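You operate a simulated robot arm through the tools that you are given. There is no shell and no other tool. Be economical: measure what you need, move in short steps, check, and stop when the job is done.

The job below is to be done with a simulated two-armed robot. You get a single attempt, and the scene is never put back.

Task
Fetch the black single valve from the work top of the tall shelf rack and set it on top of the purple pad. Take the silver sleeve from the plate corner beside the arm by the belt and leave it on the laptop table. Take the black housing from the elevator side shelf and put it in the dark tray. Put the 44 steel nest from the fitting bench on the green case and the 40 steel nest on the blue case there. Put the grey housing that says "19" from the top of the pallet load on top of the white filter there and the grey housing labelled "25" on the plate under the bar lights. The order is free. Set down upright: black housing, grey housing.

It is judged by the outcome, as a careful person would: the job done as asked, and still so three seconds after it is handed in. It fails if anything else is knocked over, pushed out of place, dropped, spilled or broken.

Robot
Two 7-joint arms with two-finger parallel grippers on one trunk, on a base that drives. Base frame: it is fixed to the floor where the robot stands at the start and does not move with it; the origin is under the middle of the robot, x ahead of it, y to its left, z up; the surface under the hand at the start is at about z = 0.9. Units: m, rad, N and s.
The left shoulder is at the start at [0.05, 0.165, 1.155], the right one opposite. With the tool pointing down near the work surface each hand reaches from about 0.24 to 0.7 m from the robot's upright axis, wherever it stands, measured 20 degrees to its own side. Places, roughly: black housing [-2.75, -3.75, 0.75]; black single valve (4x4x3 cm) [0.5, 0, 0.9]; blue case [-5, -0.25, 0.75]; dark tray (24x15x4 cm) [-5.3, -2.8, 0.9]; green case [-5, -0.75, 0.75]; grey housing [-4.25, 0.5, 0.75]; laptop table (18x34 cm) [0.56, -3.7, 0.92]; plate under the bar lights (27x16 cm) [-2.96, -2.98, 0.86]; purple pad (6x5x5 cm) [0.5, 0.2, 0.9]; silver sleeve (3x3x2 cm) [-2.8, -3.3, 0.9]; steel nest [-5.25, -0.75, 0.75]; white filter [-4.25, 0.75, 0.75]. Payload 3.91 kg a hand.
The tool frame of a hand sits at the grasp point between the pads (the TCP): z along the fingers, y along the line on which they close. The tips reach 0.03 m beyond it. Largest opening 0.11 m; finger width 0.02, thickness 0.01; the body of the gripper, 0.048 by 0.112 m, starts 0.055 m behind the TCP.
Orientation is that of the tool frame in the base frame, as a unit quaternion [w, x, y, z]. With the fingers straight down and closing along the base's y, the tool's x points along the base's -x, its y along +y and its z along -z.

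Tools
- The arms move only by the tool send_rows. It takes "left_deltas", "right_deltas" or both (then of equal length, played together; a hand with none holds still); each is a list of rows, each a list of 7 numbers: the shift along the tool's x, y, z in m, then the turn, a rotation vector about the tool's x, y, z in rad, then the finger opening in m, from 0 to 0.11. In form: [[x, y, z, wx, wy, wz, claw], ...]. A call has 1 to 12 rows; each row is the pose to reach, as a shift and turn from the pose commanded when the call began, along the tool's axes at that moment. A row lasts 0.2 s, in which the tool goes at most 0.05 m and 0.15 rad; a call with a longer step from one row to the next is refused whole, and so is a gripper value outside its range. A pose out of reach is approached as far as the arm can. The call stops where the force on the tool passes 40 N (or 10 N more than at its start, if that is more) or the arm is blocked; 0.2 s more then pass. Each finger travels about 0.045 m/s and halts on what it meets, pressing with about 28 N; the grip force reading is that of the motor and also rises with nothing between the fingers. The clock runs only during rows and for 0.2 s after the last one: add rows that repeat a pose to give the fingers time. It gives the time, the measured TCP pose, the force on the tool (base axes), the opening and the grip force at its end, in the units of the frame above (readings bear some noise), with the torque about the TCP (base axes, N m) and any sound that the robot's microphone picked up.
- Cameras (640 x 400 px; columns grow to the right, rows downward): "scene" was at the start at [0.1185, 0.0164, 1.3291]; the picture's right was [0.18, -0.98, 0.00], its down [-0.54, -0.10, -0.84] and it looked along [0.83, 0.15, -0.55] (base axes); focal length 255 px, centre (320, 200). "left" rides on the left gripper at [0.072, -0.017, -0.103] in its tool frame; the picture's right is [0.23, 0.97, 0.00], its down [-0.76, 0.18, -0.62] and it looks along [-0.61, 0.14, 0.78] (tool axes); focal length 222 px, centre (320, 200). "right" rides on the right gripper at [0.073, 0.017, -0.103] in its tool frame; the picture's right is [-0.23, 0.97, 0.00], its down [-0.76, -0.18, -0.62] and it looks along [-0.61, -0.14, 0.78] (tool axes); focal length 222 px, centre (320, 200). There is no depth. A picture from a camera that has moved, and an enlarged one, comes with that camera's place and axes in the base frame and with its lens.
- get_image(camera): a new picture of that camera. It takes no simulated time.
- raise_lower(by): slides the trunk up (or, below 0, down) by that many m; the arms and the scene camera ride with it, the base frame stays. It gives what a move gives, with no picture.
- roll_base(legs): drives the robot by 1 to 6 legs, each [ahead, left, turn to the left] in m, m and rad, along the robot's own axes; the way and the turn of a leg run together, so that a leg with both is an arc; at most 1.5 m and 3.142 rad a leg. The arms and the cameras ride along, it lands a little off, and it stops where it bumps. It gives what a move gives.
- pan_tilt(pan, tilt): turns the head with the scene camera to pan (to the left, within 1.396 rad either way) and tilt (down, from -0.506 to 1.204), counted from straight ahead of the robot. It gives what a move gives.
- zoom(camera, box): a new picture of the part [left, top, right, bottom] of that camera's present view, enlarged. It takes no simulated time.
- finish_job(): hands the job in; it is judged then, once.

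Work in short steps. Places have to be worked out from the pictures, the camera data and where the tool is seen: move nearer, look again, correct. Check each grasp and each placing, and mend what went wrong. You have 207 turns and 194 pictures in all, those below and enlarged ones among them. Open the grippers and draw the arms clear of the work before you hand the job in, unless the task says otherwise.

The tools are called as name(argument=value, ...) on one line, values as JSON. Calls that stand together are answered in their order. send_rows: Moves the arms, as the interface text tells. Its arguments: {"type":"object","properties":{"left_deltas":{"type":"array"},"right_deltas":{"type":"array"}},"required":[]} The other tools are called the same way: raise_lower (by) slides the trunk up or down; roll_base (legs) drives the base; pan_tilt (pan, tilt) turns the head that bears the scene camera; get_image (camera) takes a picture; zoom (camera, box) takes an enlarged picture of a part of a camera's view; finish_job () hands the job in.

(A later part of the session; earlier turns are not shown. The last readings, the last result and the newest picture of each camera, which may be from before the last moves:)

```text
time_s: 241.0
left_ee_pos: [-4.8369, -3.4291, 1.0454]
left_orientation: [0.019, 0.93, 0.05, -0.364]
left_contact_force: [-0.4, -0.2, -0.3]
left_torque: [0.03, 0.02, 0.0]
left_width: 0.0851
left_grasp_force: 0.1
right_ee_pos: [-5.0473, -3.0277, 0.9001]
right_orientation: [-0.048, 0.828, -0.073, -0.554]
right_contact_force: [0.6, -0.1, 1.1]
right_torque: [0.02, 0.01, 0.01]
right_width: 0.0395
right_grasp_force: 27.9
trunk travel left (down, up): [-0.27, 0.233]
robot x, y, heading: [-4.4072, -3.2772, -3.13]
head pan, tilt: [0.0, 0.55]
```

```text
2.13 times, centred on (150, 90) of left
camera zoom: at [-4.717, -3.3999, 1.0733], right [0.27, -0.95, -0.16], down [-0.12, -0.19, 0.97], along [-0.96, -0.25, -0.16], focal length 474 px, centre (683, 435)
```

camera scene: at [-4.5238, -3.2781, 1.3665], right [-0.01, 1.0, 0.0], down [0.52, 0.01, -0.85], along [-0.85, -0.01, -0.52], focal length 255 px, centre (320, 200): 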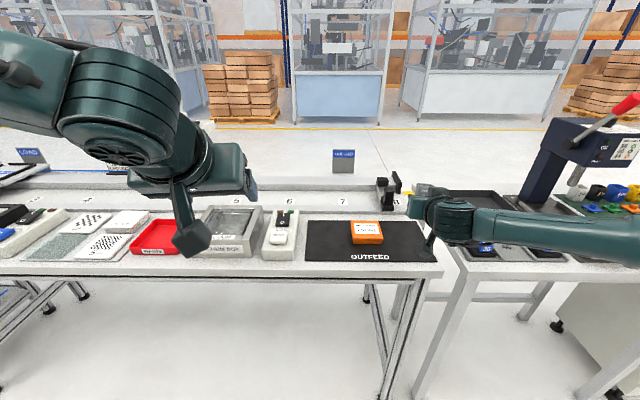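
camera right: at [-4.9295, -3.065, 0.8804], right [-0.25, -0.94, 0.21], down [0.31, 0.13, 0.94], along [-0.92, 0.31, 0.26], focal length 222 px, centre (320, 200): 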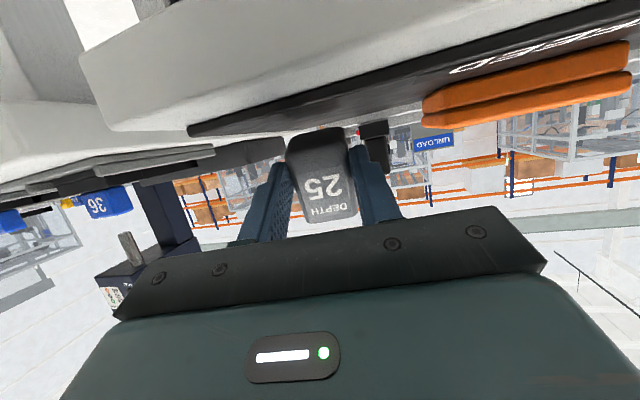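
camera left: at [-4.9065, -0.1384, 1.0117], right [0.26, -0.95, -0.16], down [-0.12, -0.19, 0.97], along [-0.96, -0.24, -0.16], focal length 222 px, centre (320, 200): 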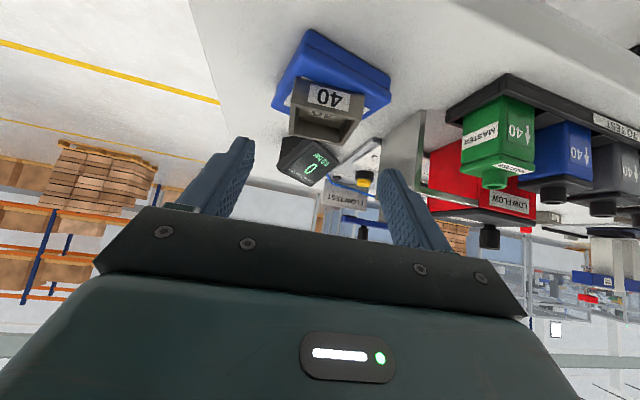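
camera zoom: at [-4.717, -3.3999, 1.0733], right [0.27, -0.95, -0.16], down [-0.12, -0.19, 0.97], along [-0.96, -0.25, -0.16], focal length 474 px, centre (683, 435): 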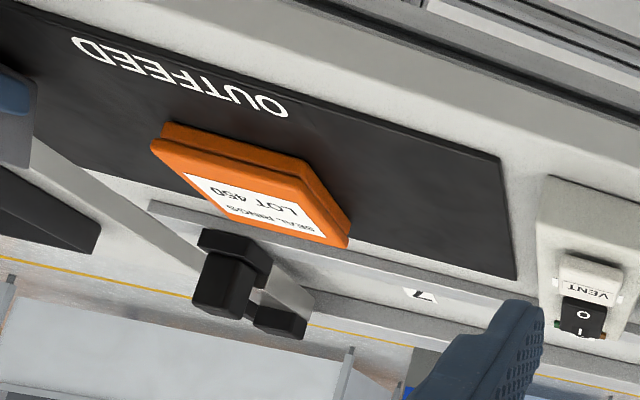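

raise_lower(by=-0.004)

raise_lower(by=-0.004)

```text
time_s: 241.6
left_ee_pos: [-4.838, -3.4295, 1.043]
left_orientation: [0.019, 0.93, 0.05, -0.365]
left_contact_force: [-0.6, 0.6, -0.2]
left_torque: [0.02, 0.04, 0.0]
left_width: 0.0849
left_grasp_force: 0.1
right_ee_pos: [-5.0466, -3.0271, 0.8988]
right_orientation: [-0.048, 0.826, -0.073, -0.556]
right_contact_force: [1.0, 0.0, 9.9]
right_torque: [0.15, 0.46, -0.07]
right_width: 0.0393
right_grasp_force: 28.4
trunk travel left (down, up): [-0.266, 0.237]
robot x, y, heading: [-4.4057, -3.276, -3.13]
head pan, tilt: [0.0, 0.55]
```

```text
time_s: 242.1
left_ee_pos: [-4.8358, -3.4284, 1.0389]
left_orientation: [0.018, 0.929, 0.05, -0.365]
left_contact_force: [0.2, 0.1, -0.7]
left_torque: [0.0, -0.03, 0.0]
left_width: 0.0852
left_grasp_force: 0.2
right_ee_pos: [-5.046, -3.0279, 0.8982]
right_orientation: [-0.048, 0.825, -0.074, -0.559]
right_contact_force: [0.1, 1.7, 22.1]
right_torque: [0.26, 1.02, -0.12]
right_width: 0.0393
right_grasp_force: 28.5
trunk travel left (down, up): [-0.262, 0.241]
robot x, y, heading: [-4.4084, -3.2782, -3.123]
head pan, tilt: [0.0, 0.55]
```

Contact now (22 N). I ease up 2 mm and open only slightly so the cup can settle between the fingers.

raise_lower(by=0.003)

send_rows(right_deltas=[[0, 0, 0, 0, 0, 0, 0.04], [0, 0, 0, 0, 0, 0, 0.043], [0, 0, 0, 0, 0, 0, 0.046], [0, 0, 0, 0, 0, 0, 0.048]])

zoom(camera="right", box=[200, 60, 460, 240])

```text
time_s: 242.6
left_ee_pos: [-4.8371, -3.4297, 1.0412]
left_orientation: [0.02, 0.929, 0.052, -0.365]
left_contact_force: [0.3, -0.4, -0.7]
left_torque: [0.02, 0.0, 0.0]
left_width: 0.0851
left_grasp_force: 0.1
right_ee_pos: [-5.0466, -3.0269, 0.8992]
right_orientation: [-0.047, 0.826, -0.073, -0.557]
right_contact_force: [-2.3, 1.5, 17.8]
right_torque: [0.24, 0.95, -0.04]
right_width: 0.0392
right_grasp_force: 27.6
trunk travel left (down, up): [-0.265, 0.238]
robot x, y, heading: [-4.4087, -3.2743, -3.133]
head pan, tilt: [0.0, 0.55]
```

```text
time_s: 243.6
left_ee_pos: [-4.8385, -3.4285, 1.0412]
left_orientation: [0.019, 0.93, 0.051, -0.364]
left_contact_force: [0.2, -0.5, 0.2]
left_torque: [0.04, 0.01, -0.01]
left_width: 0.0849
left_grasp_force: 0.2
right_ee_pos: [-5.0464, -3.028, 0.8956]
right_orientation: [-0.048, 0.828, -0.073, -0.554]
right_contact_force: [-0.3, -0.3, 0.2]
right_torque: [-0.03, -0.01, 0.0]
right_width: 0.0476
right_grasp_force: 0.1
trunk travel left (down, up): [-0.265, 0.238]
robot x, y, heading: [-4.404, -3.2801, -3.128]
head pan, tilt: [0.0, 0.55]
```

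```text
2.22 times, centred on (330, 150) of right
camera zoom: at [-4.9295, -3.065, 0.8673], right [-0.25, -0.94, 0.21], down [0.31, 0.13, 0.94], along [-0.92, 0.31, 0.26], focal length 494 px, centre (298, 311)
```

zoom: 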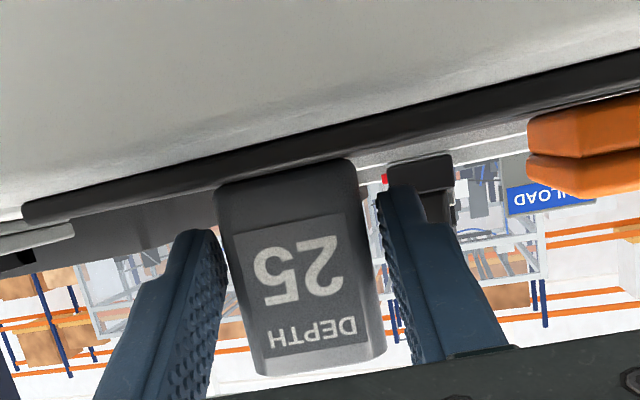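

The cup now stands upright. Opening more and withdrawing straight back.

send_rows(right_deltas=[[0, 0, 0, 0, 0, 0, 0.054], [0, 0, 0, 0, 0, 0, 0.062], [0, 0, 0, 0, 0, 0, 0.07], [0, 0, -0.015, 0, 0, 0, 0.07], [0, 0, -0.035, 0, 0, 0, 0.07], [0, 0, -0.06, 0, 0, 0, 0.07], [0, 0, -0.09, 0, 0, 0, 0.07], [-0.04, 0, -0.1, 0, 0, 0, 0.07], [-0.08, 0, -0.1, 0, 0, 0, 0.07], [-0.12, 0, -0.1, 0, 0.12, 0, 0.07]])

get_image(camera="scene")

```text
time_s: 245.8
left_ee_pos: [-4.8374, -3.4289, 1.04]
left_orientation: [0.019, 0.929, 0.051, -0.365]
left_contact_force: [1.0, -0.6, -0.1]
left_torque: [-0.02, -0.04, 0.02]
left_width: 0.0848
left_grasp_force: 0.1
right_ee_pos: [-5.0003, -3.0341, 1.0427]
right_orientation: [-0.044, 0.86, -0.076, -0.502]
right_contact_force: [0.1, -0.7, 0.5]
right_torque: [0.0, 0.0, 0.0]
right_width: 0.0699
right_grasp_force: 0.1
trunk travel left (down, up): [-0.265, 0.238]
robot x, y, heading: [-4.4075, -3.2767, -3.13]
head pan, tilt: [0.0, 0.55]
```

```text
54 pictures are left
camera scene: at [-4.5242, -3.2772, 1.2214], right [-0.01, 1.0, 0.0], down [0.52, 0.01, -0.85], along [-0.85, -0.01, -0.52], focal length 255 px, centre (320, 200)
```

scene: 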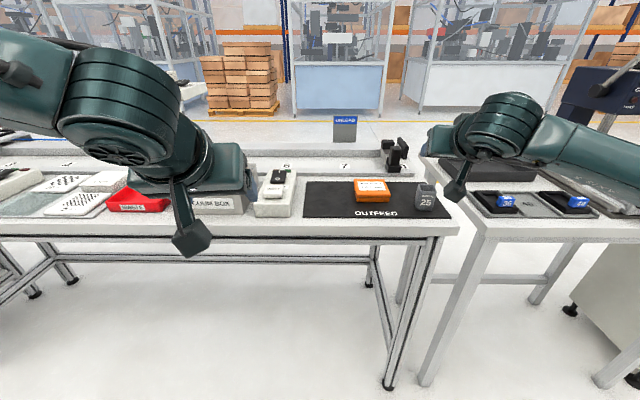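

Cup 25 stands at about (-5.06,-3.03). Now repositioning the base so the left hand can take it: raise, slide right 0.41 m.

raise_lower(by=0.13)

roll_base(legs=[[0, -0.41, 0]])

send_rows(left_deltas=[[0, 0, 0, 0.061, 0, 0.066, 0.07], [0, 0, 0, 0.122, 0, 0.132, 0.065], [0, 0, 0, 0.184, 0, 0.198, 0.065]])

get_image(camera="left")

```text
time_s: 247.4
left_ee_pos: [-4.8382, -3.43, 1.1715]
left_orientation: [0.019, 0.93, 0.051, -0.364]
left_contact_force: [0.2, 0.3, 0.1]
left_torque: [0.03, -0.02, 0.0]
left_width: 0.0849
left_grasp_force: 0.1
right_ee_pos: [-5.0009, -3.0334, 1.1728]
right_orientation: [-0.043, 0.86, -0.076, -0.502]
right_contact_force: [-0.7, -0.3, 0.7]
right_torque: [-0.03, -0.02, 0.02]
right_width: 0.07
right_grasp_force: 0.1
trunk travel left (down, up): [-0.395, 0.108]
robot x, y, heading: [-4.4084, -3.2728, -3.13]
head pan, tilt: [0.0, 0.55]
```

```text
time_s: 251.5
left_ee_pos: [-4.8417, -3.0167, 1.1703]
left_orientation: [0.017, 0.93, 0.045, -0.365]
left_contact_force: [0.4, -0.1, 0.6]
left_torque: [0.03, -0.01, 0.02]
left_width: 0.085
left_grasp_force: 0.1
right_ee_pos: [-4.9992, -2.6199, 1.1729]
right_orientation: [-0.046, 0.859, -0.081, -0.503]
right_contact_force: [-0.2, 0.5, -0.4]
right_torque: [-0.01, 0.03, 0.0]
right_width: 0.0697
right_grasp_force: 0.1
trunk travel left (down, up): [-0.395, 0.108]
robot x, y, heading: [-4.4098, -2.8712, 3.144]
head pan, tilt: [0.0, 0.55]
```

```text
time_s: 252.3
left_ee_pos: [-4.8407, -3.0177, 1.1693]
left_orientation: [-0.033, 0.928, -0.08, -0.363]
left_contact_force: [-0.5, 0.9, -0.6]
left_torque: [-0.01, 0.01, -0.01]
left_width: 0.0652
left_grasp_force: 0.0
right_ee_pos: [-5.0005, -2.6205, 1.1717]
right_orientation: [-0.046, 0.859, -0.08, -0.504]
right_contact_force: [-1.0, 0.0, 0.2]
right_torque: [0.02, -0.01, 0.0]
right_width: 0.0698
right_grasp_force: 0.0
trunk travel left (down, up): [-0.395, 0.108]
robot x, y, heading: [-4.4071, -2.8698, 3.141]
head pan, tilt: [0.0, 0.55]
```

```text
53 pictures are left
camera left: at [-4.7173, -3.0238, 1.198], right [-0.01, -0.99, -0.16], down [-0.16, -0.15, 0.97], along [-0.99, 0.03, -0.16], focal length 222 px, centre (320, 200)
```

left: 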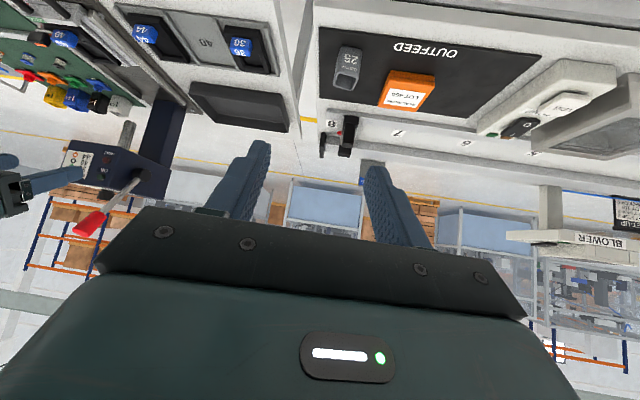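

The right hand is close to the press handle, so I retract it first, then drive in 0.1 m and lower the trunk for the left-hand grasp.

send_rows(right_deltas=[[0, 0, -0.04, 0, 0, 0, 0.07], [0, 0, -0.08, 0, 0, 0, 0.07], [0, 0, -0.12, 0, 0, 0, 0.07], [0, 0, -0.16, 0, 0, 0, 0.07]])

roll_base(legs=[[0.1, 0, 0]])

raise_lower(by=-0.1)

send_rows(left_deltas=[[0.007, 0.009, 0.032, 0, 0, 0, 0.065], [0.015, 0.018, 0.064, 0, 0, 0, 0.065], [0.022, 0.028, 0.0953, 0, 0, 0, 0.065]])

get_image(camera="left")

```text
time_s: 253.3
left_ee_pos: [-4.8408, -3.0183, 1.1701]
left_orientation: [-0.033, 0.928, -0.08, -0.363]
left_contact_force: [-1.0, 0.5, 0.3]
left_torque: [0.01, 0.01, -0.03]
left_width: 0.065
left_grasp_force: 0.0
right_ee_pos: [-4.8609, -2.645, 1.2517]
right_orientation: [-0.047, 0.859, -0.081, -0.503]
right_contact_force: [-0.9, -0.1, -0.9]
right_torque: [0.0, -0.02, -0.01]
right_width: 0.0702
right_grasp_force: 0.1
trunk travel left (down, up): [-0.395, 0.108]
robot x, y, heading: [-4.408, -2.8704, -3.144]
head pan, tilt: [0.0, 0.55]
```

```text
time_s: 254.4
left_ee_pos: [-4.941, -3.0177, 1.1697]
left_orientation: [-0.033, 0.928, -0.081, -0.363]
left_contact_force: [-0.3, -0.3, 0.4]
left_torque: [0.01, 0.0, -0.01]
left_width: 0.0649
left_grasp_force: 0.0
right_ee_pos: [-4.9608, -2.6456, 1.2507]
right_orientation: [-0.046, 0.859, -0.08, -0.503]
right_contact_force: [-0.3, 0.4, 0.4]
right_torque: [-0.02, 0.02, 0.0]
right_width: 0.0697
right_grasp_force: 0.1
trunk travel left (down, up): [-0.395, 0.108]
robot x, y, heading: [-4.5118, -2.8711, 3.139]
head pan, tilt: [0.0, 0.55]
```

```text
time_s: 255.8
left_ee_pos: [-4.9394, -3.0181, 1.0704]
left_orientation: [-0.034, 0.927, -0.082, -0.363]
left_contact_force: [-0.4, -0.9, 0.4]
left_torque: [-0.01, 0.0, 0.0]
left_width: 0.0651
left_grasp_force: 0.1
right_ee_pos: [-4.96, -2.6451, 1.1512]
right_orientation: [-0.047, 0.859, -0.082, -0.502]
right_contact_force: [-0.5, -0.3, 0.4]
right_torque: [0.03, 0.0, -0.01]
right_width: 0.07
right_grasp_force: 0.0
trunk travel left (down, up): [-0.295, 0.208]
robot x, y, heading: [-4.5066, -2.8684, 3.139]
head pan, tilt: [0.0, 0.55]
```

```text
time_s: 256.6
left_ee_pos: [-4.9952, -3.0357, 0.9837]
left_orientation: [-0.032, 0.928, -0.081, -0.362]
left_contact_force: [0.1, -0.4, -0.1]
left_torque: [0.0, -0.01, 0.03]
left_width: 0.0647
left_grasp_force: 0.0
right_ee_pos: [-4.9605, -2.6452, 1.1509]
right_orientation: [-0.046, 0.859, -0.08, -0.503]
right_contact_force: [0.8, -0.7, 0.1]
right_torque: [0.0, -0.02, -0.01]
right_width: 0.0699
right_grasp_force: 0.0
trunk travel left (down, up): [-0.295, 0.208]
robot x, y, heading: [-4.5052, -2.8708, 3.14]
head pan, tilt: [0.0, 0.55]
```

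```text
52 pictures are left
camera left: at [-4.8694, -3.0413, 1.0114], right [0.0, -0.99, -0.16], down [-0.16, -0.15, 0.97], along [-0.99, 0.03, -0.16], focal length 222 px, centre (320, 200)
```

left: 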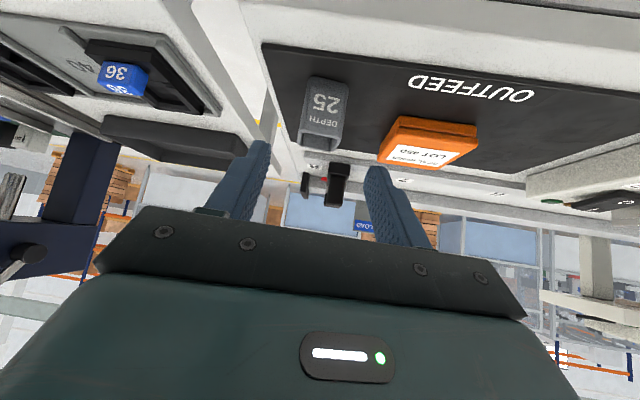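

Centred. Advancing and closing on the cup with the left hand.

send_rows(left_deltas=[[0.002, 0.003, 0.025, 0, 0, 0, 0.06], [0.004, 0.004, 0.05, 0, 0, 0, 0.06], [0.006, 0.004, 0.073, 0, 0, 0, 0.06], [0.006, 0.004, 0.073, 0, 0, 0, 0.05], [0.006, 0.004, 0.073, 0, 0, 0, 0.04], [0.006, 0.004, 0.073, 0, 0, 0, 0.03], [0.006, 0.004, 0.073, 0, 0, 0, 0.02], [0.006, 0.004, 0.073, 0, 0, 0, 0.02]])

get_image(camera="left")

```text
time_s: 258.4
left_ee_pos: [-5.0383, -3.0317, 0.9291]
left_orientation: [-0.032, 0.928, -0.08, -0.363]
left_contact_force: [-0.2, -0.9, 0.5]
left_torque: [0.02, 0.03, 0.01]
left_width: 0.039
left_grasp_force: 27.8
right_ee_pos: [-4.9597, -2.6456, 1.1508]
right_orientation: [-0.047, 0.859, -0.081, -0.504]
right_contact_force: [0.1, 0.2, -0.2]
right_torque: [0.02, 0.03, 0.0]
right_width: 0.0698
right_grasp_force: 0.1
trunk travel left (down, up): [-0.295, 0.208]
robot x, y, heading: [-4.5052, -2.8693, 3.144]
head pan, tilt: [0.0, 0.55]
```

```text
51 pictures are left
camera left: at [-4.9146, -3.0374, 0.9561], right [0.0, -0.99, -0.16], down [-0.16, -0.15, 0.97], along [-0.99, 0.03, -0.16], focal length 222 px, centre (320, 200)
```

left: 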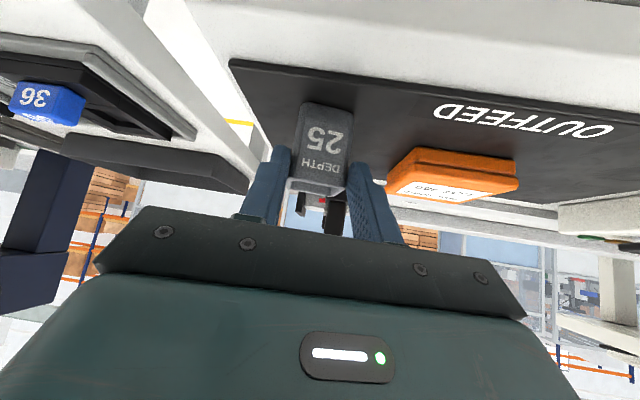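

Cup 25 is held upright by the left hand. Raising, tucking the right hand vertical and close, then backing off.

raise_lower(by=0.16)

send_rows(right_deltas=[[0.008, -0.015, -0.014, 0, 0.13, 0, 0.07], [0.016, -0.03, -0.028, 0, 0.26, 0, 0.07], [0.024, -0.045, -0.042, 0, 0.39, 0, 0.07], [0.032, -0.06, -0.056, 0, 0.52, 0, 0.07], [0.04, -0.075, -0.07, 0, 0.65, 0, 0.07], [0.048, -0.09, -0.085, 0, 0.78, 0, 0.07], [0.056, -0.107, -0.1, 0, 0.91, 0, 0.07], [0.064, -0.1225, -0.115, 0, 1.04, 0, 0.07]])

roll_base(legs=[[-0.3, 0, 0], [0, 0.48, 0], [0, 0, -2.72]])

pan_tilt(pan=-0.3, tilt=0.5)

get_image(camera="scene")

```text
time_s: 260.2
left_ee_pos: [-5.0396, -3.0331, 1.0889]
left_orientation: [-0.032, 0.927, -0.081, -0.364]
left_contact_force: [-0.3, -0.3, -0.8]
left_torque: [0.01, -0.04, 0.0]
left_width: 0.0391
left_grasp_force: 28.1
right_ee_pos: [-4.9598, -2.6449, 1.3102]
right_orientation: [-0.046, 0.859, -0.081, -0.503]
right_contact_force: [-0.5, -0.1, 0.5]
right_torque: [-0.01, 0.01, 0.0]
right_width: 0.07
right_grasp_force: 0.0
trunk travel left (down, up): [-0.455, 0.048]
robot x, y, heading: [-4.5051, -2.8676, 3.142]
head pan, tilt: [0.0, 0.55]
```

```text
time_s: 262.0
left_ee_pos: [-5.0392, -3.0314, 1.0885]
left_orientation: [-0.033, 0.927, -0.081, -0.364]
left_contact_force: [0.6, -0.3, -0.5]
left_torque: [0.01, 0.0, -0.02]
left_width: 0.0391
left_grasp_force: 28.2
right_ee_pos: [-4.8072, -2.5488, 1.3109]
right_orientation: [0.001, 0.996, -0.092, -0.009]
right_contact_force: [0.3, 0.1, -0.5]
right_torque: [-0.01, 0.03, -0.02]
right_width: 0.0698
right_grasp_force: 0.1
trunk travel left (down, up): [-0.455, 0.048]
robot x, y, heading: [-4.5083, -2.8741, 3.143]
head pan, tilt: [0.0, 0.55]
```

```text
time_s: 274.8
left_ee_pos: [-3.7859, -2.9906, 1.0886]
left_orientation: [0.363, -0.104, 0.925, 0.041]
left_contact_force: [0.0, -0.1, -0.9]
left_torque: [0.02, 0.04, 0.02]
left_width: 0.0392
left_grasp_force: 28.6
right_ee_pos: [-3.8117, -3.5241, 1.3109]
right_orientation: [0.009, -0.105, 0.994, 0.002]
right_contact_force: [0.7, 0.3, 0.0]
right_torque: [0.02, -0.02, 0.03]
right_width: 0.0701
right_grasp_force: 0.0
trunk travel left (down, up): [-0.455, 0.048]
robot x, y, heading: [-4.2141, -3.345, 0.394]
head pan, tilt: [0.0, 0.55]
```

```text
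time_s: 275.6
left_ee_pos: [-3.7848, -2.9909, 1.0882]
left_orientation: [0.363, -0.104, 0.925, 0.04]
left_contact_force: [0.3, -0.3, -0.5]
left_torque: [-0.01, 0.01, -0.02]
left_width: 0.0392
left_grasp_force: 28.1
right_ee_pos: [-3.8118, -3.5242, 1.311]
right_orientation: [0.01, -0.106, 0.994, 0.001]
right_contact_force: [0.0, 0.2, 0.2]
right_torque: [-0.03, -0.02, 0.0]
right_width: 0.0699
right_grasp_force: 0.0
trunk travel left (down, up): [-0.455, 0.048]
robot x, y, heading: [-4.2137, -3.3476, 0.396]
head pan, tilt: [-0.3, 0.499]
```

```text
50 pictures are left
camera scene: at [-4.0946, -3.3237, 1.4161], right [0.1, -1.0, 0.0], down [-0.48, -0.05, -0.88], along [0.87, 0.09, -0.48], focal length 255 px, centre (320, 200)
```

scene: 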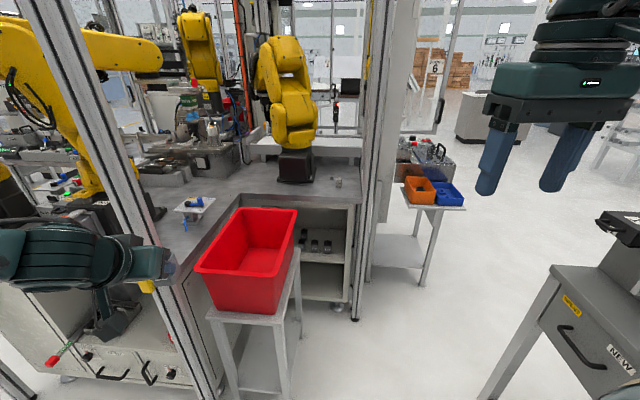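

The pocket between the bin stand and the tool stand is about 0.78 m wide. I rotate to a heading of ~0.8 so the elbows clear both, and strafe halfway in.

roll_base(legs=[[0, 0, 0.4], [0.21, -0.3, 0]])

pan_tilt(pan=-1.0, tilt=0.6)

get_image(camera="scene")

```text
time_s: 279.9
left_ee_pos: [-3.5978, -2.9072, 1.0896]
left_orientation: [0.347, -0.287, 0.886, 0.112]
left_contact_force: [0.0, 0.0, -0.3]
left_torque: [-0.01, 0.0, 0.01]
left_width: 0.0391
left_grasp_force: 28.7
right_ee_pos: [-3.4126, -3.4089, 1.3113]
right_orientation: [0.009, -0.301, 0.953, 0.004]
right_contact_force: [-0.1, -0.4, -0.1]
right_torque: [-0.01, -0.01, 0.01]
right_width: 0.0701
right_grasp_force: 0.1
trunk travel left (down, up): [-0.455, 0.048]
robot x, y, heading: [-3.8501, -3.4026, 0.797]
head pan, tilt: [-0.3, 0.499]
```

```text
time_s: 281.0
left_ee_pos: [-3.598, -2.9069, 1.0879]
left_orientation: [0.347, -0.287, 0.886, 0.112]
left_contact_force: [-0.4, -0.5, -0.3]
left_torque: [0.01, 0.03, -0.04]
left_width: 0.0391
left_grasp_force: 27.9
right_ee_pos: [-3.4132, -3.4095, 1.31]
right_orientation: [0.009, -0.301, 0.953, 0.004]
right_contact_force: [-0.1, -0.4, -0.6]
right_torque: [0.03, -0.02, 0.02]
right_width: 0.0699
right_grasp_force: 0.1
trunk travel left (down, up): [-0.455, 0.048]
robot x, y, heading: [-3.8528, -3.3993, 0.8]
head pan, tilt: [-1.0, 0.6]
```

```text
49 pictures are left
camera scene: at [-3.7442, -3.3969, 1.407], right [-0.2, -0.98, 0.0], down [-0.55, 0.11, -0.83], along [0.81, -0.16, -0.56], focal length 255 px, centre (320, 200)
```

scene: 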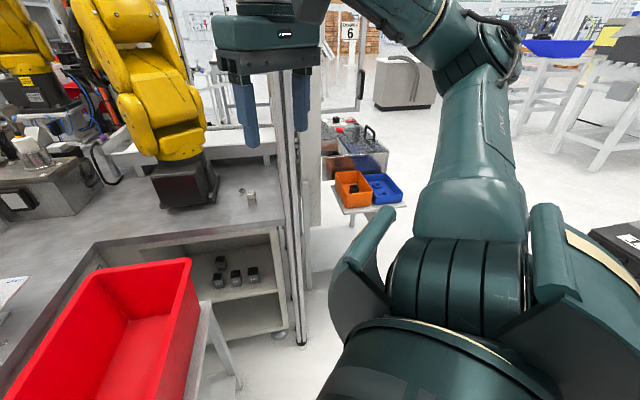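

Clear so far. Continuing in two small moves with a rotation to heading ~0.42 between, so the right hand avoids the post.

roll_base(legs=[[0.131, -0.221, 0], [0, 0, -0.38], [0.105, -0.055, 0]])

pan_tilt(pan=0.1, tilt=0.7)

get_image(camera="scene")

```text
time_s: 285.6
left_ee_pos: [-3.0653, -3.1037, 1.0885]
left_orientation: [0.362, -0.115, 0.924, 0.044]
left_contact_force: [0.3, 0.5, -0.6]
left_torque: [0.01, 0.0, 0.01]
left_width: 0.039
left_grasp_force: 27.8
right_ee_pos: [-3.0781, -3.6377, 1.3114]
right_orientation: [0.009, -0.117, 0.993, 0.002]
right_contact_force: [-0.5, -0.2, 0.3]
right_torque: [0.03, 0.02, 0.01]
right_width: 0.0697
right_grasp_force: 0.0
trunk travel left (down, up): [-0.455, 0.048]
robot x, y, heading: [-3.4867, -3.4695, 0.42]
head pan, tilt: [-1.0, 0.6]
```

```text
time_s: 286.9
left_ee_pos: [-3.0665, -3.103, 1.0892]
left_orientation: [0.363, -0.115, 0.924, 0.043]
left_contact_force: [0.1, 1.0, -0.6]
left_torque: [-0.03, 0.03, -0.02]
left_width: 0.0391
left_grasp_force: 28.0
right_ee_pos: [-3.0798, -3.6372, 1.3113]
right_orientation: [0.01, -0.118, 0.993, 0.003]
right_contact_force: [0.3, -0.4, -0.2]
right_torque: [0.01, 0.01, 0.0]
right_width: 0.07
right_grasp_force: 0.0
trunk travel left (down, up): [-0.455, 0.048]
robot x, y, heading: [-3.4894, -3.4688, 0.424]
head pan, tilt: [0.099, 0.7]
```

```text
48 pictures are left
camera scene: at [-3.3835, -3.4134, 1.3983], right [0.5, -0.87, 0.0], down [-0.56, -0.32, -0.76], along [0.66, 0.38, -0.64], focal length 255 px, centre (320, 200)
```

scene: 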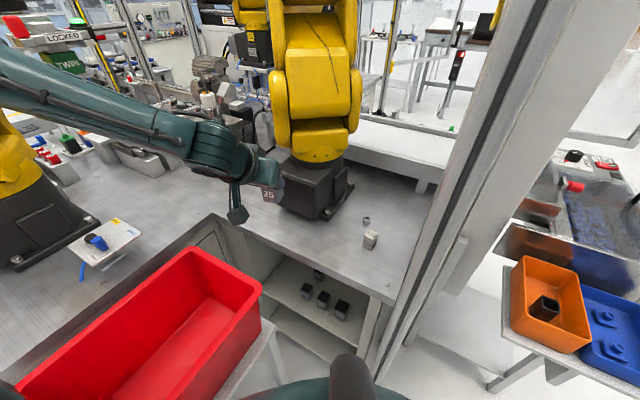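

zoom(camera="scene", box=[190, 110, 430, 290])

```text
2.22 times, centred on (310, 200) of scene
camera zoom: at [-3.3835, -3.4134, 1.3983], right [0.5, -0.87, 0.0], down [-0.56, -0.32, -0.76], along [0.66, 0.38, -0.64], focal length 566 px, centre (342, 200)
```

zoom: 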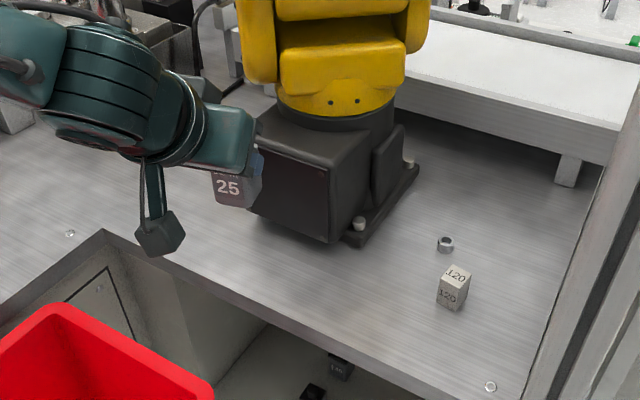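

Checking for the "bar lights" overhead to make sure which plate is meant.

pan_tilt(pan=0.4, tilt=0.15)

get_image(camera="scene")

```text
time_s: 287.9
left_ee_pos: [-3.0671, -3.1026, 1.0875]
left_orientation: [0.362, -0.116, 0.924, 0.044]
left_contact_force: [0.4, 1.2, -0.9]
left_torque: [0.02, -0.02, -0.03]
left_width: 0.0393
left_grasp_force: 27.6
right_ee_pos: [-3.0808, -3.6383, 1.3115]
right_orientation: [0.01, -0.118, 0.993, 0.002]
right_contact_force: [0.0, -0.3, 0.1]
right_torque: [-0.03, -0.01, -0.01]
right_width: 0.07
right_grasp_force: 0.1
trunk travel left (down, up): [-0.455, 0.048]
robot x, y, heading: [-3.4822, -3.4692, 0.418]
head pan, tilt: [0.4, 0.15]
```

```text
46 pictures are left
camera scene: at [-3.394, -3.3877, 1.4484], right [0.73, -0.68, 0.0], down [-0.1, -0.11, -0.99], along [0.67, 0.72, -0.15], focal length 255 px, centre (320, 200)
```

scene: 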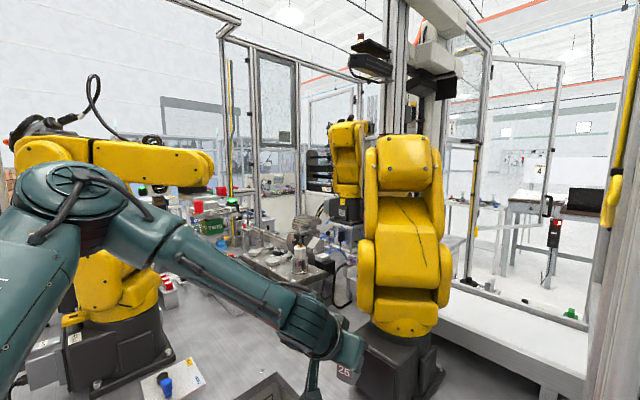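

The free strip of the steel plate in front of the arm base, around (-2.985,-3.03), matches the given place. Moving the cup above it, then lowering with the trunk.

send_rows(left_deltas=[[-0.021, 0.017, 0.019, 0, 0, 0, 0.02], [-0.042, 0.034, 0.039, 0, 0, 0, 0.02], [-0.0627, 0.05, 0.058, 0, 0, 0, 0.02]])

raise_lower(by=-0.12)

get_image(camera="left")

```text
time_s: 288.7
left_ee_pos: [-2.995, -3.0321, 1.0884]
left_orientation: [0.362, -0.115, 0.924, 0.044]
left_contact_force: [0.2, -0.3, -0.7]
left_torque: [-0.03, 0.0, 0.0]
left_width: 0.0394
left_grasp_force: 27.9
right_ee_pos: [-3.0784, -3.6379, 1.3099]
right_orientation: [0.01, -0.117, 0.993, 0.002]
right_contact_force: [-0.5, 0.5, 0.4]
right_torque: [-0.05, 0.02, -0.03]
right_width: 0.0698
right_grasp_force: 0.1
trunk travel left (down, up): [-0.455, 0.048]
robot x, y, heading: [-3.4874, -3.4671, 0.42]
head pan, tilt: [0.4, 0.15]
```

```text
time_s: 290.2
left_ee_pos: [-2.9963, -3.0329, 0.9694]
left_orientation: [0.362, -0.115, 0.924, 0.044]
left_contact_force: [-0.6, 0.1, -1.0]
left_torque: [0.04, 0.02, -0.02]
left_width: 0.0391
left_grasp_force: 28.2
right_ee_pos: [-3.0801, -3.6378, 1.1909]
right_orientation: [0.009, -0.118, 0.993, 0.002]
right_contact_force: [-0.8, 0.3, -0.2]
right_torque: [0.01, 0.02, -0.04]
right_width: 0.0698
right_grasp_force: 0.0
trunk travel left (down, up): [-0.335, 0.168]
robot x, y, heading: [-3.4817, -3.4665, 0.419]
head pan, tilt: [0.4, 0.15]
```

```text
45 pictures are left
camera left: at [-3.1123, -3.0802, 0.9975], right [-0.4, 0.9, -0.16], down [0.09, 0.21, 0.97], along [0.91, 0.38, -0.16], focal length 222 px, centre (320, 200)
```

left: 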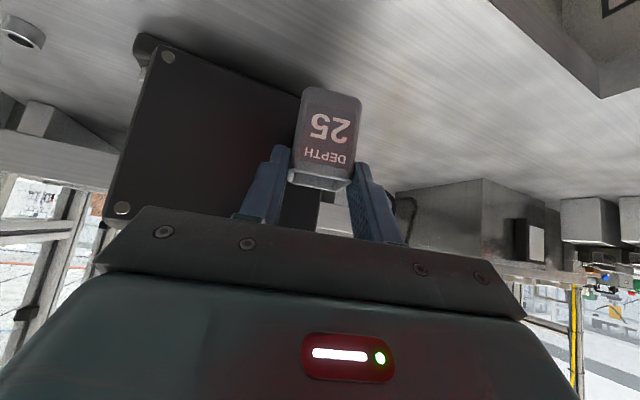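

raise_lower(by=-0.046)

raise_lower(by=-0.006)

```text
time_s: 291.1
left_ee_pos: [-2.9974, -3.0328, 0.9245]
left_orientation: [0.363, -0.115, 0.924, 0.044]
left_contact_force: [0.8, 0.8, 1.5]
left_torque: [0.0, -0.12, -0.01]
left_width: 0.0392
left_grasp_force: 27.8
right_ee_pos: [-3.0805, -3.6389, 1.1452]
right_orientation: [0.009, -0.118, 0.993, 0.002]
right_contact_force: [-0.7, -0.2, 0.6]
right_torque: [0.0, -0.04, 0.02]
right_width: 0.07
right_grasp_force: 0.1
trunk travel left (down, up): [-0.289, 0.214]
robot x, y, heading: [-3.4846, -3.4692, 0.417]
head pan, tilt: [0.4, 0.15]
```

```text
time_s: 291.6
left_ee_pos: [-2.997, -3.0342, 0.9235]
left_orientation: [0.367, -0.115, 0.922, 0.045]
left_contact_force: [-2.0, 2.4, 22.9]
left_torque: [0.09, -0.07, 0.0]
left_width: 0.0392
left_grasp_force: 28.0
right_ee_pos: [-3.0816, -3.6399, 1.1398]
right_orientation: [0.011, -0.117, 0.993, 0.003]
right_contact_force: [0.7, 0.1, 0.3]
right_torque: [0.04, 0.0, 0.02]
right_width: 0.0703
right_grasp_force: 0.0
trunk travel left (down, up): [-0.283, 0.22]
robot x, y, heading: [-3.4893, -3.4689, 0.421]
head pan, tilt: [0.4, 0.15]
```

Contact. Ease up 2 mm, open, and check before withdrawing.

raise_lower(by=0.004)

send_rows(left_deltas=[[0, 0, 0, 0, 0, 0, 0.042], [0, 0, 0, 0, 0, 0, 0.047], [0, 0, 0, 0, 0, 0, 0.055], [0, 0, 0, 0, 0, 0, 0.065]])

get_image(camera="left")

```text
time_s: 292.1
left_ee_pos: [-2.996, -3.0341, 0.9234]
left_orientation: [0.364, -0.115, 0.923, 0.045]
left_contact_force: [4.8, 2.4, 15.7]
left_torque: [0.22, -0.71, 0.04]
left_width: 0.0393
left_grasp_force: 28.0
right_ee_pos: [-3.0798, -3.6385, 1.1429]
right_orientation: [0.011, -0.117, 0.993, 0.002]
right_contact_force: [0.5, -0.3, -0.1]
right_torque: [0.0, -0.01, -0.01]
right_width: 0.07
right_grasp_force: 0.0
trunk travel left (down, up): [-0.287, 0.216]
robot x, y, heading: [-3.4872, -3.4684, 0.418]
head pan, tilt: [0.4, 0.15]
```

```text
time_s: 293.1
left_ee_pos: [-2.9967, -3.0333, 0.9225]
left_orientation: [0.363, -0.115, 0.924, 0.043]
left_contact_force: [0.2, 0.0, 0.4]
left_torque: [-0.01, 0.0, -0.01]
left_width: 0.0649
left_grasp_force: 0.0
right_ee_pos: [-3.0795, -3.6382, 1.1428]
right_orientation: [0.009, -0.118, 0.993, 0.002]
right_contact_force: [0.2, 0.1, -0.1]
right_torque: [0.01, 0.02, -0.01]
right_width: 0.07
right_grasp_force: 0.0
trunk travel left (down, up): [-0.287, 0.216]
robot x, y, heading: [-3.4864, -3.4682, 0.414]
head pan, tilt: [0.4, 0.15]
```

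```text
44 pictures are left
camera left: at [-3.1123, -3.0802, 0.9493], right [-0.4, 0.9, -0.16], down [0.09, 0.21, 0.97], along [0.91, 0.38, -0.16], focal length 222 px, centre (320, 200)
```

left: 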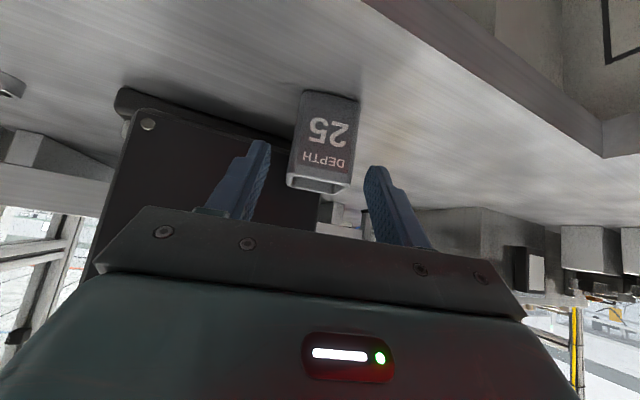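

Cup 25 stands upright. Withdrawing along the tool axis, and then looking.

send_rows(left_deltas=[[0, 0, -0.02, 0, 0, 0, 0.07], [0, 0, -0.05, 0, 0, 0, 0.07], [0, 0, -0.09, 0, 0, 0, 0.07], [0, 0, -0.13, 0, 0, 0, 0.07]])

raise_lower(by=0.08)

pan_tilt(pan=-0.1, tilt=0.7)

get_image(camera="scene")

```text
time_s: 294.1
left_ee_pos: [-3.0834, -3.0542, 1.0177]
left_orientation: [0.362, -0.115, 0.924, 0.044]
left_contact_force: [0.7, -0.2, -0.6]
left_torque: [0.04, -0.02, 0.0]
left_width: 0.0699
left_grasp_force: 0.0
right_ee_pos: [-3.0798, -3.6384, 1.1435]
right_orientation: [0.009, -0.118, 0.993, 0.002]
right_contact_force: [0.0, -0.6, 1.2]
right_torque: [-0.02, 0.04, 0.0]
right_width: 0.0701
right_grasp_force: 0.1
trunk travel left (down, up): [-0.287, 0.216]
robot x, y, heading: [-3.4861, -3.4652, 0.42]
head pan, tilt: [0.4, 0.15]
```

```text
time_s: 295.3
left_ee_pos: [-3.0827, -3.0522, 1.0989]
left_orientation: [0.363, -0.115, 0.924, 0.044]
left_contact_force: [0.7, 0.6, -0.4]
left_torque: [0.01, -0.03, 0.0]
left_width: 0.0698
left_grasp_force: 0.1
right_ee_pos: [-3.0791, -3.638, 1.2225]
right_orientation: [0.009, -0.117, 0.993, 0.002]
right_contact_force: [0.0, 0.2, 0.0]
right_torque: [-0.02, -0.01, 0.0]
right_width: 0.07
right_grasp_force: 0.0
trunk travel left (down, up): [-0.367, 0.136]
robot x, y, heading: [-3.4894, -3.4676, 0.422]
head pan, tilt: [0.4, 0.15]
```

```text
time_s: 296.3
left_ee_pos: [-3.0826, -3.0531, 1.0965]
left_orientation: [0.363, -0.116, 0.924, 0.045]
left_contact_force: [0.3, -1.1, -0.3]
left_torque: [-0.02, 0.01, -0.02]
left_width: 0.07
left_grasp_force: 0.0
right_ee_pos: [-3.0801, -3.6376, 1.2226]
right_orientation: [0.009, -0.118, 0.993, 0.001]
right_contact_force: [0.3, 1.0, 0.6]
right_torque: [0.01, -0.01, -0.02]
right_width: 0.07
right_grasp_force: 0.1
trunk travel left (down, up): [-0.367, 0.136]
robot x, y, heading: [-3.4854, -3.471, 0.418]
head pan, tilt: [-0.099, 0.7]
```

```text
43 pictures are left
camera scene: at [-3.3767, -3.4287, 1.3104], right [0.32, -0.95, 0.0], down [-0.61, -0.2, -0.77], along [0.73, 0.24, -0.64], focal length 255 px, centre (320, 200)
```

scene: 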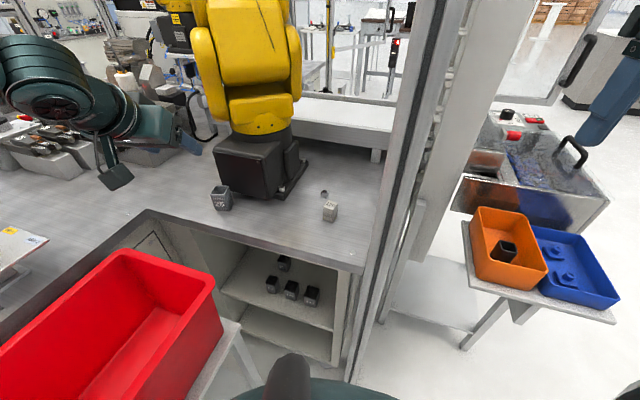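

Cup 25 is placed upright on the plate. Now moving a bit east and rotating to heading ~0.05, for the sleeve (left hand) and then the housing (right hand).

roll_base(legs=[[0.055, -0.025, 0], [0, 0, -0.36]])

get_image(camera="left")

pan_tilt(pan=-0.1, tilt=0.75)

get_image(camera="scene")

```text
time_s: 298.3
left_ee_pos: [-2.9032, -3.2199, 1.0979]
left_orientation: [0.364, 0.049, 0.93, -0.02]
left_contact_force: [-0.7, -1.0, -0.5]
left_torque: [0.03, 0.04, -0.04]
left_width: 0.0701
left_grasp_force: 0.1
right_ee_pos: [-3.103, -3.7687, 1.2231]
right_orientation: [0.009, 0.06, 0.998, 0.001]
right_contact_force: [0.0, -0.4, -0.2]
right_torque: [-0.02, 0.01, 0.01]
right_width: 0.0703
right_grasp_force: 0.1
trunk travel left (down, up): [-0.367, 0.136]
robot x, y, heading: [-3.4239, -3.4706, 0.069]
head pan, tilt: [-0.099, 0.7]
```

```text
42 pictures are left
camera left: at [-3.0267, -3.2239, 1.1253], right [-0.06, 0.99, -0.16], down [0.15, 0.16, 0.97], along [0.99, 0.04, -0.16], focal length 222 px, centre (320, 200)
```

left: 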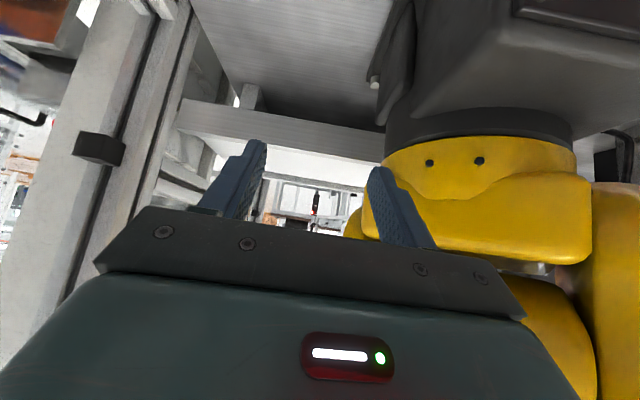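

```text
time_s: 299.0
left_ee_pos: [-2.9023, -3.2192, 1.0969]
left_orientation: [0.365, 0.05, 0.929, -0.021]
left_contact_force: [0.0, 0.0, 0.4]
left_torque: [-0.03, -0.01, -0.01]
left_width: 0.0702
left_grasp_force: 0.1
right_ee_pos: [-3.1029, -3.7692, 1.2222]
right_orientation: [0.01, 0.06, 0.998, 0.001]
right_contact_force: [1.3, -0.7, -0.6]
right_torque: [-0.02, 0.01, -0.01]
right_width: 0.0701
right_grasp_force: 0.1
trunk travel left (down, up): [-0.367, 0.136]
robot x, y, heading: [-3.4228, -3.4684, 0.071]
head pan, tilt: [-0.099, 0.75]
```

```text
41 pictures are left
camera scene: at [-3.3109, -3.4687, 1.3061], right [-0.03, -1.0, 0.0], down [-0.68, 0.02, -0.73], along [0.73, -0.02, -0.68], focal length 255 px, centre (320, 200)
```

scene: 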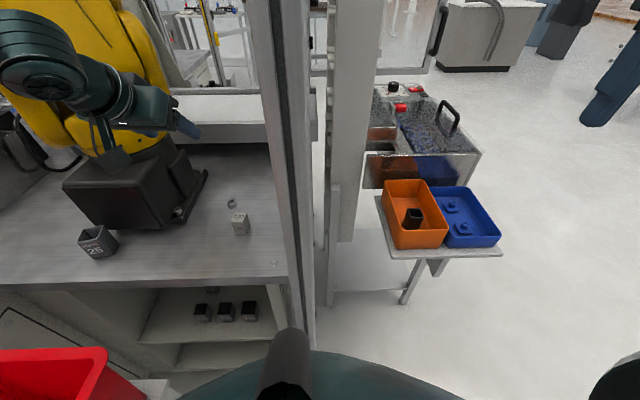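

zoom(camera="scene", box=[200, 170, 290, 250])

zoom(camera="scene", box=[360, 160, 520, 280])

```text
5.00 times, centred on (245, 210) of scene
camera zoom: at [-3.3109, -3.4687, 1.3061], right [-0.03, -1.0, 0.0], down [-0.68, 0.02, -0.73], along [0.73, -0.02, -0.68], focal length 1274 px, centre (695, 150)
```

zoom: 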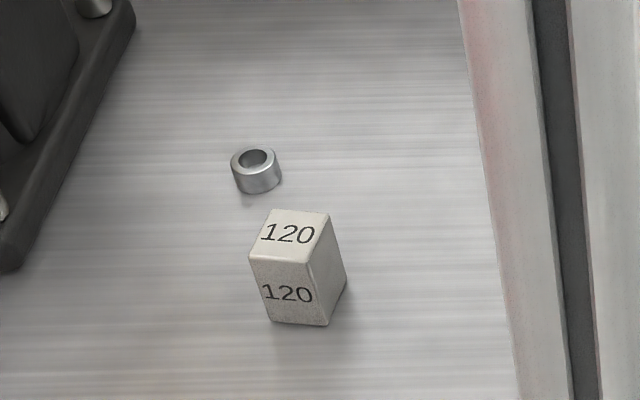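

```text
3.33 times, centred on (440, 220) of scene
camera zoom: at [-3.3109, -3.4687, 1.3061], right [-0.03, -1.0, 0.0], down [-0.68, 0.02, -0.73], along [0.73, -0.02, -0.68], focal length 850 px, centre (-80, 133)
```

zoom: 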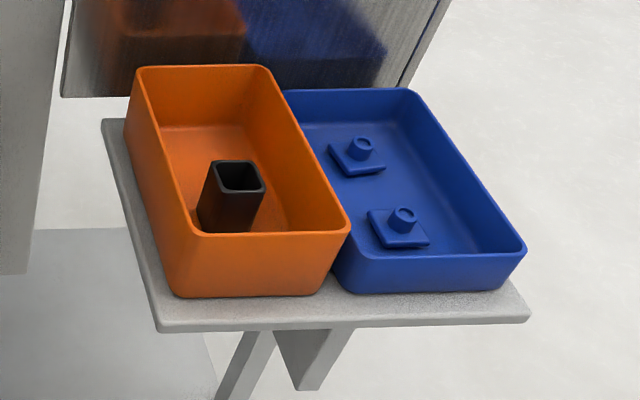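

Sleeve at (-2.867,-3.271), with the "120" block just in front of it. Lowering the trunk and moving the left hand to a steeper hover.

raise_lower(by=-0.07)

send_rows(left_deltas=[[0.016, -0.024, 0.003, 0, 0.12, 0, 0.06], [0.032, -0.0484, 0.006, 0, 0.25, 0, 0.05], [0.032, -0.0484, 0.006, 0, 0.25, 0, 0.05]])

get_image(camera="left")

```text
time_s: 300.1
left_ee_pos: [-2.9019, -3.2191, 1.0266]
left_orientation: [0.364, 0.049, 0.93, -0.021]
left_contact_force: [0.3, 0.5, 0.0]
left_torque: [-0.01, -0.02, 0.01]
left_width: 0.0699
left_grasp_force: 0.0
right_ee_pos: [-3.1027, -3.768, 1.1543]
right_orientation: [0.01, 0.06, 0.998, 0.001]
right_contact_force: [0.5, 0.4, -0.1]
right_torque: [-0.01, -0.04, 0.03]
right_width: 0.0702
right_grasp_force: 0.1
trunk travel left (down, up): [-0.297, 0.206]
robot x, y, heading: [-3.4244, -3.4702, 0.065]
head pan, tilt: [-0.099, 0.75]
```

```text
time_s: 300.9
left_ee_pos: [-2.926, -3.2667, 0.9996]
left_orientation: [0.245, 0.051, 0.968, -0.014]
left_contact_force: [-0.4, 0.0, 0.2]
left_torque: [0.01, -0.01, -0.01]
left_width: 0.0502
left_grasp_force: 0.0
right_ee_pos: [-3.1031, -3.7692, 1.1534]
right_orientation: [0.009, 0.059, 0.998, -0.001]
right_contact_force: [-0.8, 0.5, 0.6]
right_torque: [0.01, 0.03, 0.0]
right_width: 0.0702
right_grasp_force: 0.0
trunk travel left (down, up): [-0.297, 0.206]
robot x, y, heading: [-3.4234, -3.4718, 0.068]
head pan, tilt: [-0.099, 0.75]
```

```text
38 pictures are left
camera left: at [-3.0398, -3.2713, 1.0583], right [-0.1, 0.99, -0.11], down [0.39, 0.14, 0.91], along [0.92, 0.04, -0.4], focal length 222 px, centre (320, 200)
```

left: 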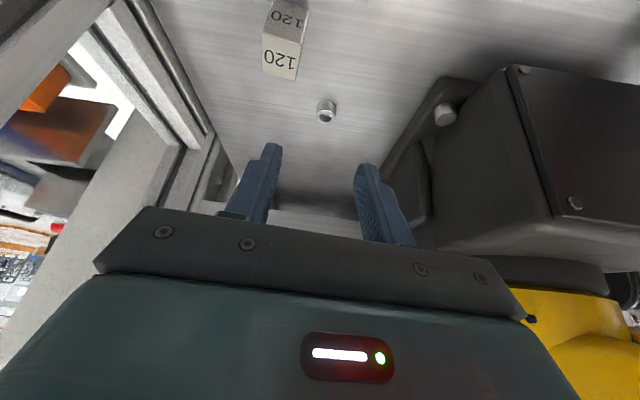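

Centred; advancing along the tool axis and closing gently on the sleeve.

send_rows(left_deltas=[[0.001, 0.002, 0.035, 0, 0, 0, 0.05], [0.0015, 0.004, 0.068, 0, 0, 0, 0.05], [0.0023, 0.004, 0.0977, 0, 0, 0, 0.05], [0.0023, 0.004, 0.0977, 0, 0, 0, 0.04], [0.0023, 0.004, 0.0977, 0, 0, 0, 0.03], [0.0023, 0.004, 0.0977, 0, 0, 0, 0.015], [0.0023, 0.004, 0.0977, 0, 0, 0, 0.01]])

get_image(camera="left")

```text
time_s: 302.4
left_ee_pos: [-2.8845, -3.2677, 0.9134]
left_orientation: [0.246, 0.051, 0.968, -0.014]
left_contact_force: [0.4, 0.5, 0.3]
left_torque: [-0.01, 0.01, 0.0]
left_width: 0.0101
left_grasp_force: 0.1
right_ee_pos: [-3.1029, -3.7674, 1.1532]
right_orientation: [0.009, 0.059, 0.998, 0.0]
right_contact_force: [0.5, -0.7, 0.5]
right_torque: [0.0, 0.01, -0.04]
right_width: 0.0699
right_grasp_force: 0.0
trunk travel left (down, up): [-0.297, 0.206]
robot x, y, heading: [-3.4241, -3.4676, 0.065]
head pan, tilt: [-0.099, 0.75]
```

```text
37 pictures are left
camera left: at [-2.9974, -3.2729, 0.9707], right [-0.1, 0.99, -0.11], down [0.39, 0.14, 0.91], along [0.92, 0.04, -0.4], focal length 222 px, centre (320, 200)
```

left: 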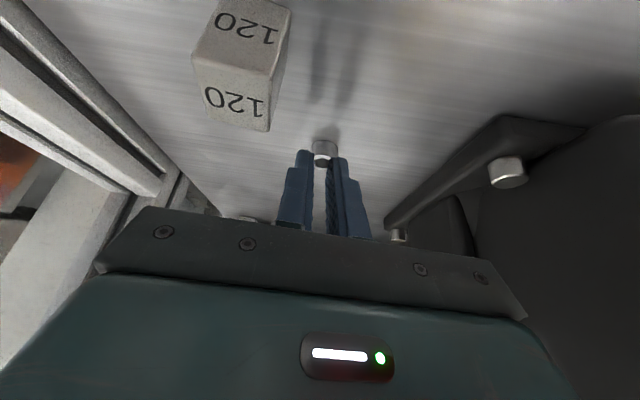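

Closed on nothing: the plate here is lower (z≈0.86) than I assumed, so the tips were just above the sleeve. Opening, moving 1.6 cm forward and 1.7 cm down, closing again.

send_rows(left_deltas=[[-0.004, 0, -0.006, 0, 0, 0, 0.025], [-0.004, 0, -0.006, 0, 0, 0, 0.04], [-0.004, 0, -0.006, 0, 0, 0, 0.05], [-0.005, 0.001, 0.01, 0, 0, 0, 0.05], [-0.0055, 0.0017, 0.02, 0, 0, 0, 0.05], [-0.0055, 0.0017, 0.0229, 0, 0, 0, 0.05]])

get_image(camera="left")

```text
time_s: 303.9
left_ee_pos: [-2.8683, -3.2667, 0.8978]
left_orientation: [0.246, 0.051, 0.968, -0.013]
left_contact_force: [-0.2, 0.6, 1.3]
left_torque: [0.0, -0.04, -0.01]
left_width: 0.0499
left_grasp_force: 0.0
right_ee_pos: [-3.1025, -3.7694, 1.1536]
right_orientation: [0.009, 0.059, 0.998, 0.0]
right_contact_force: [-0.3, 1.2, -0.4]
right_torque: [0.02, 0.03, 0.03]
right_width: 0.0699
right_grasp_force: 0.0
trunk travel left (down, up): [-0.297, 0.206]
robot x, y, heading: [-3.4239, -3.4674, 0.066]
head pan, tilt: [-0.099, 0.75]
```

```text
36 pictures are left
camera left: at [-2.9814, -3.272, 0.9545], right [-0.1, 0.99, -0.11], down [0.39, 0.14, 0.91], along [0.92, 0.04, -0.4], focal length 222 px, centre (320, 200)
```

left: 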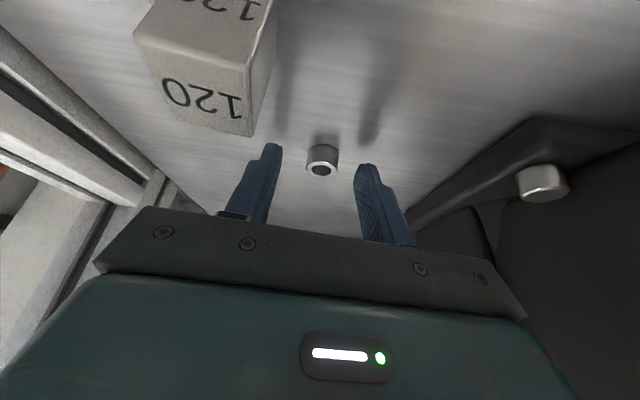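

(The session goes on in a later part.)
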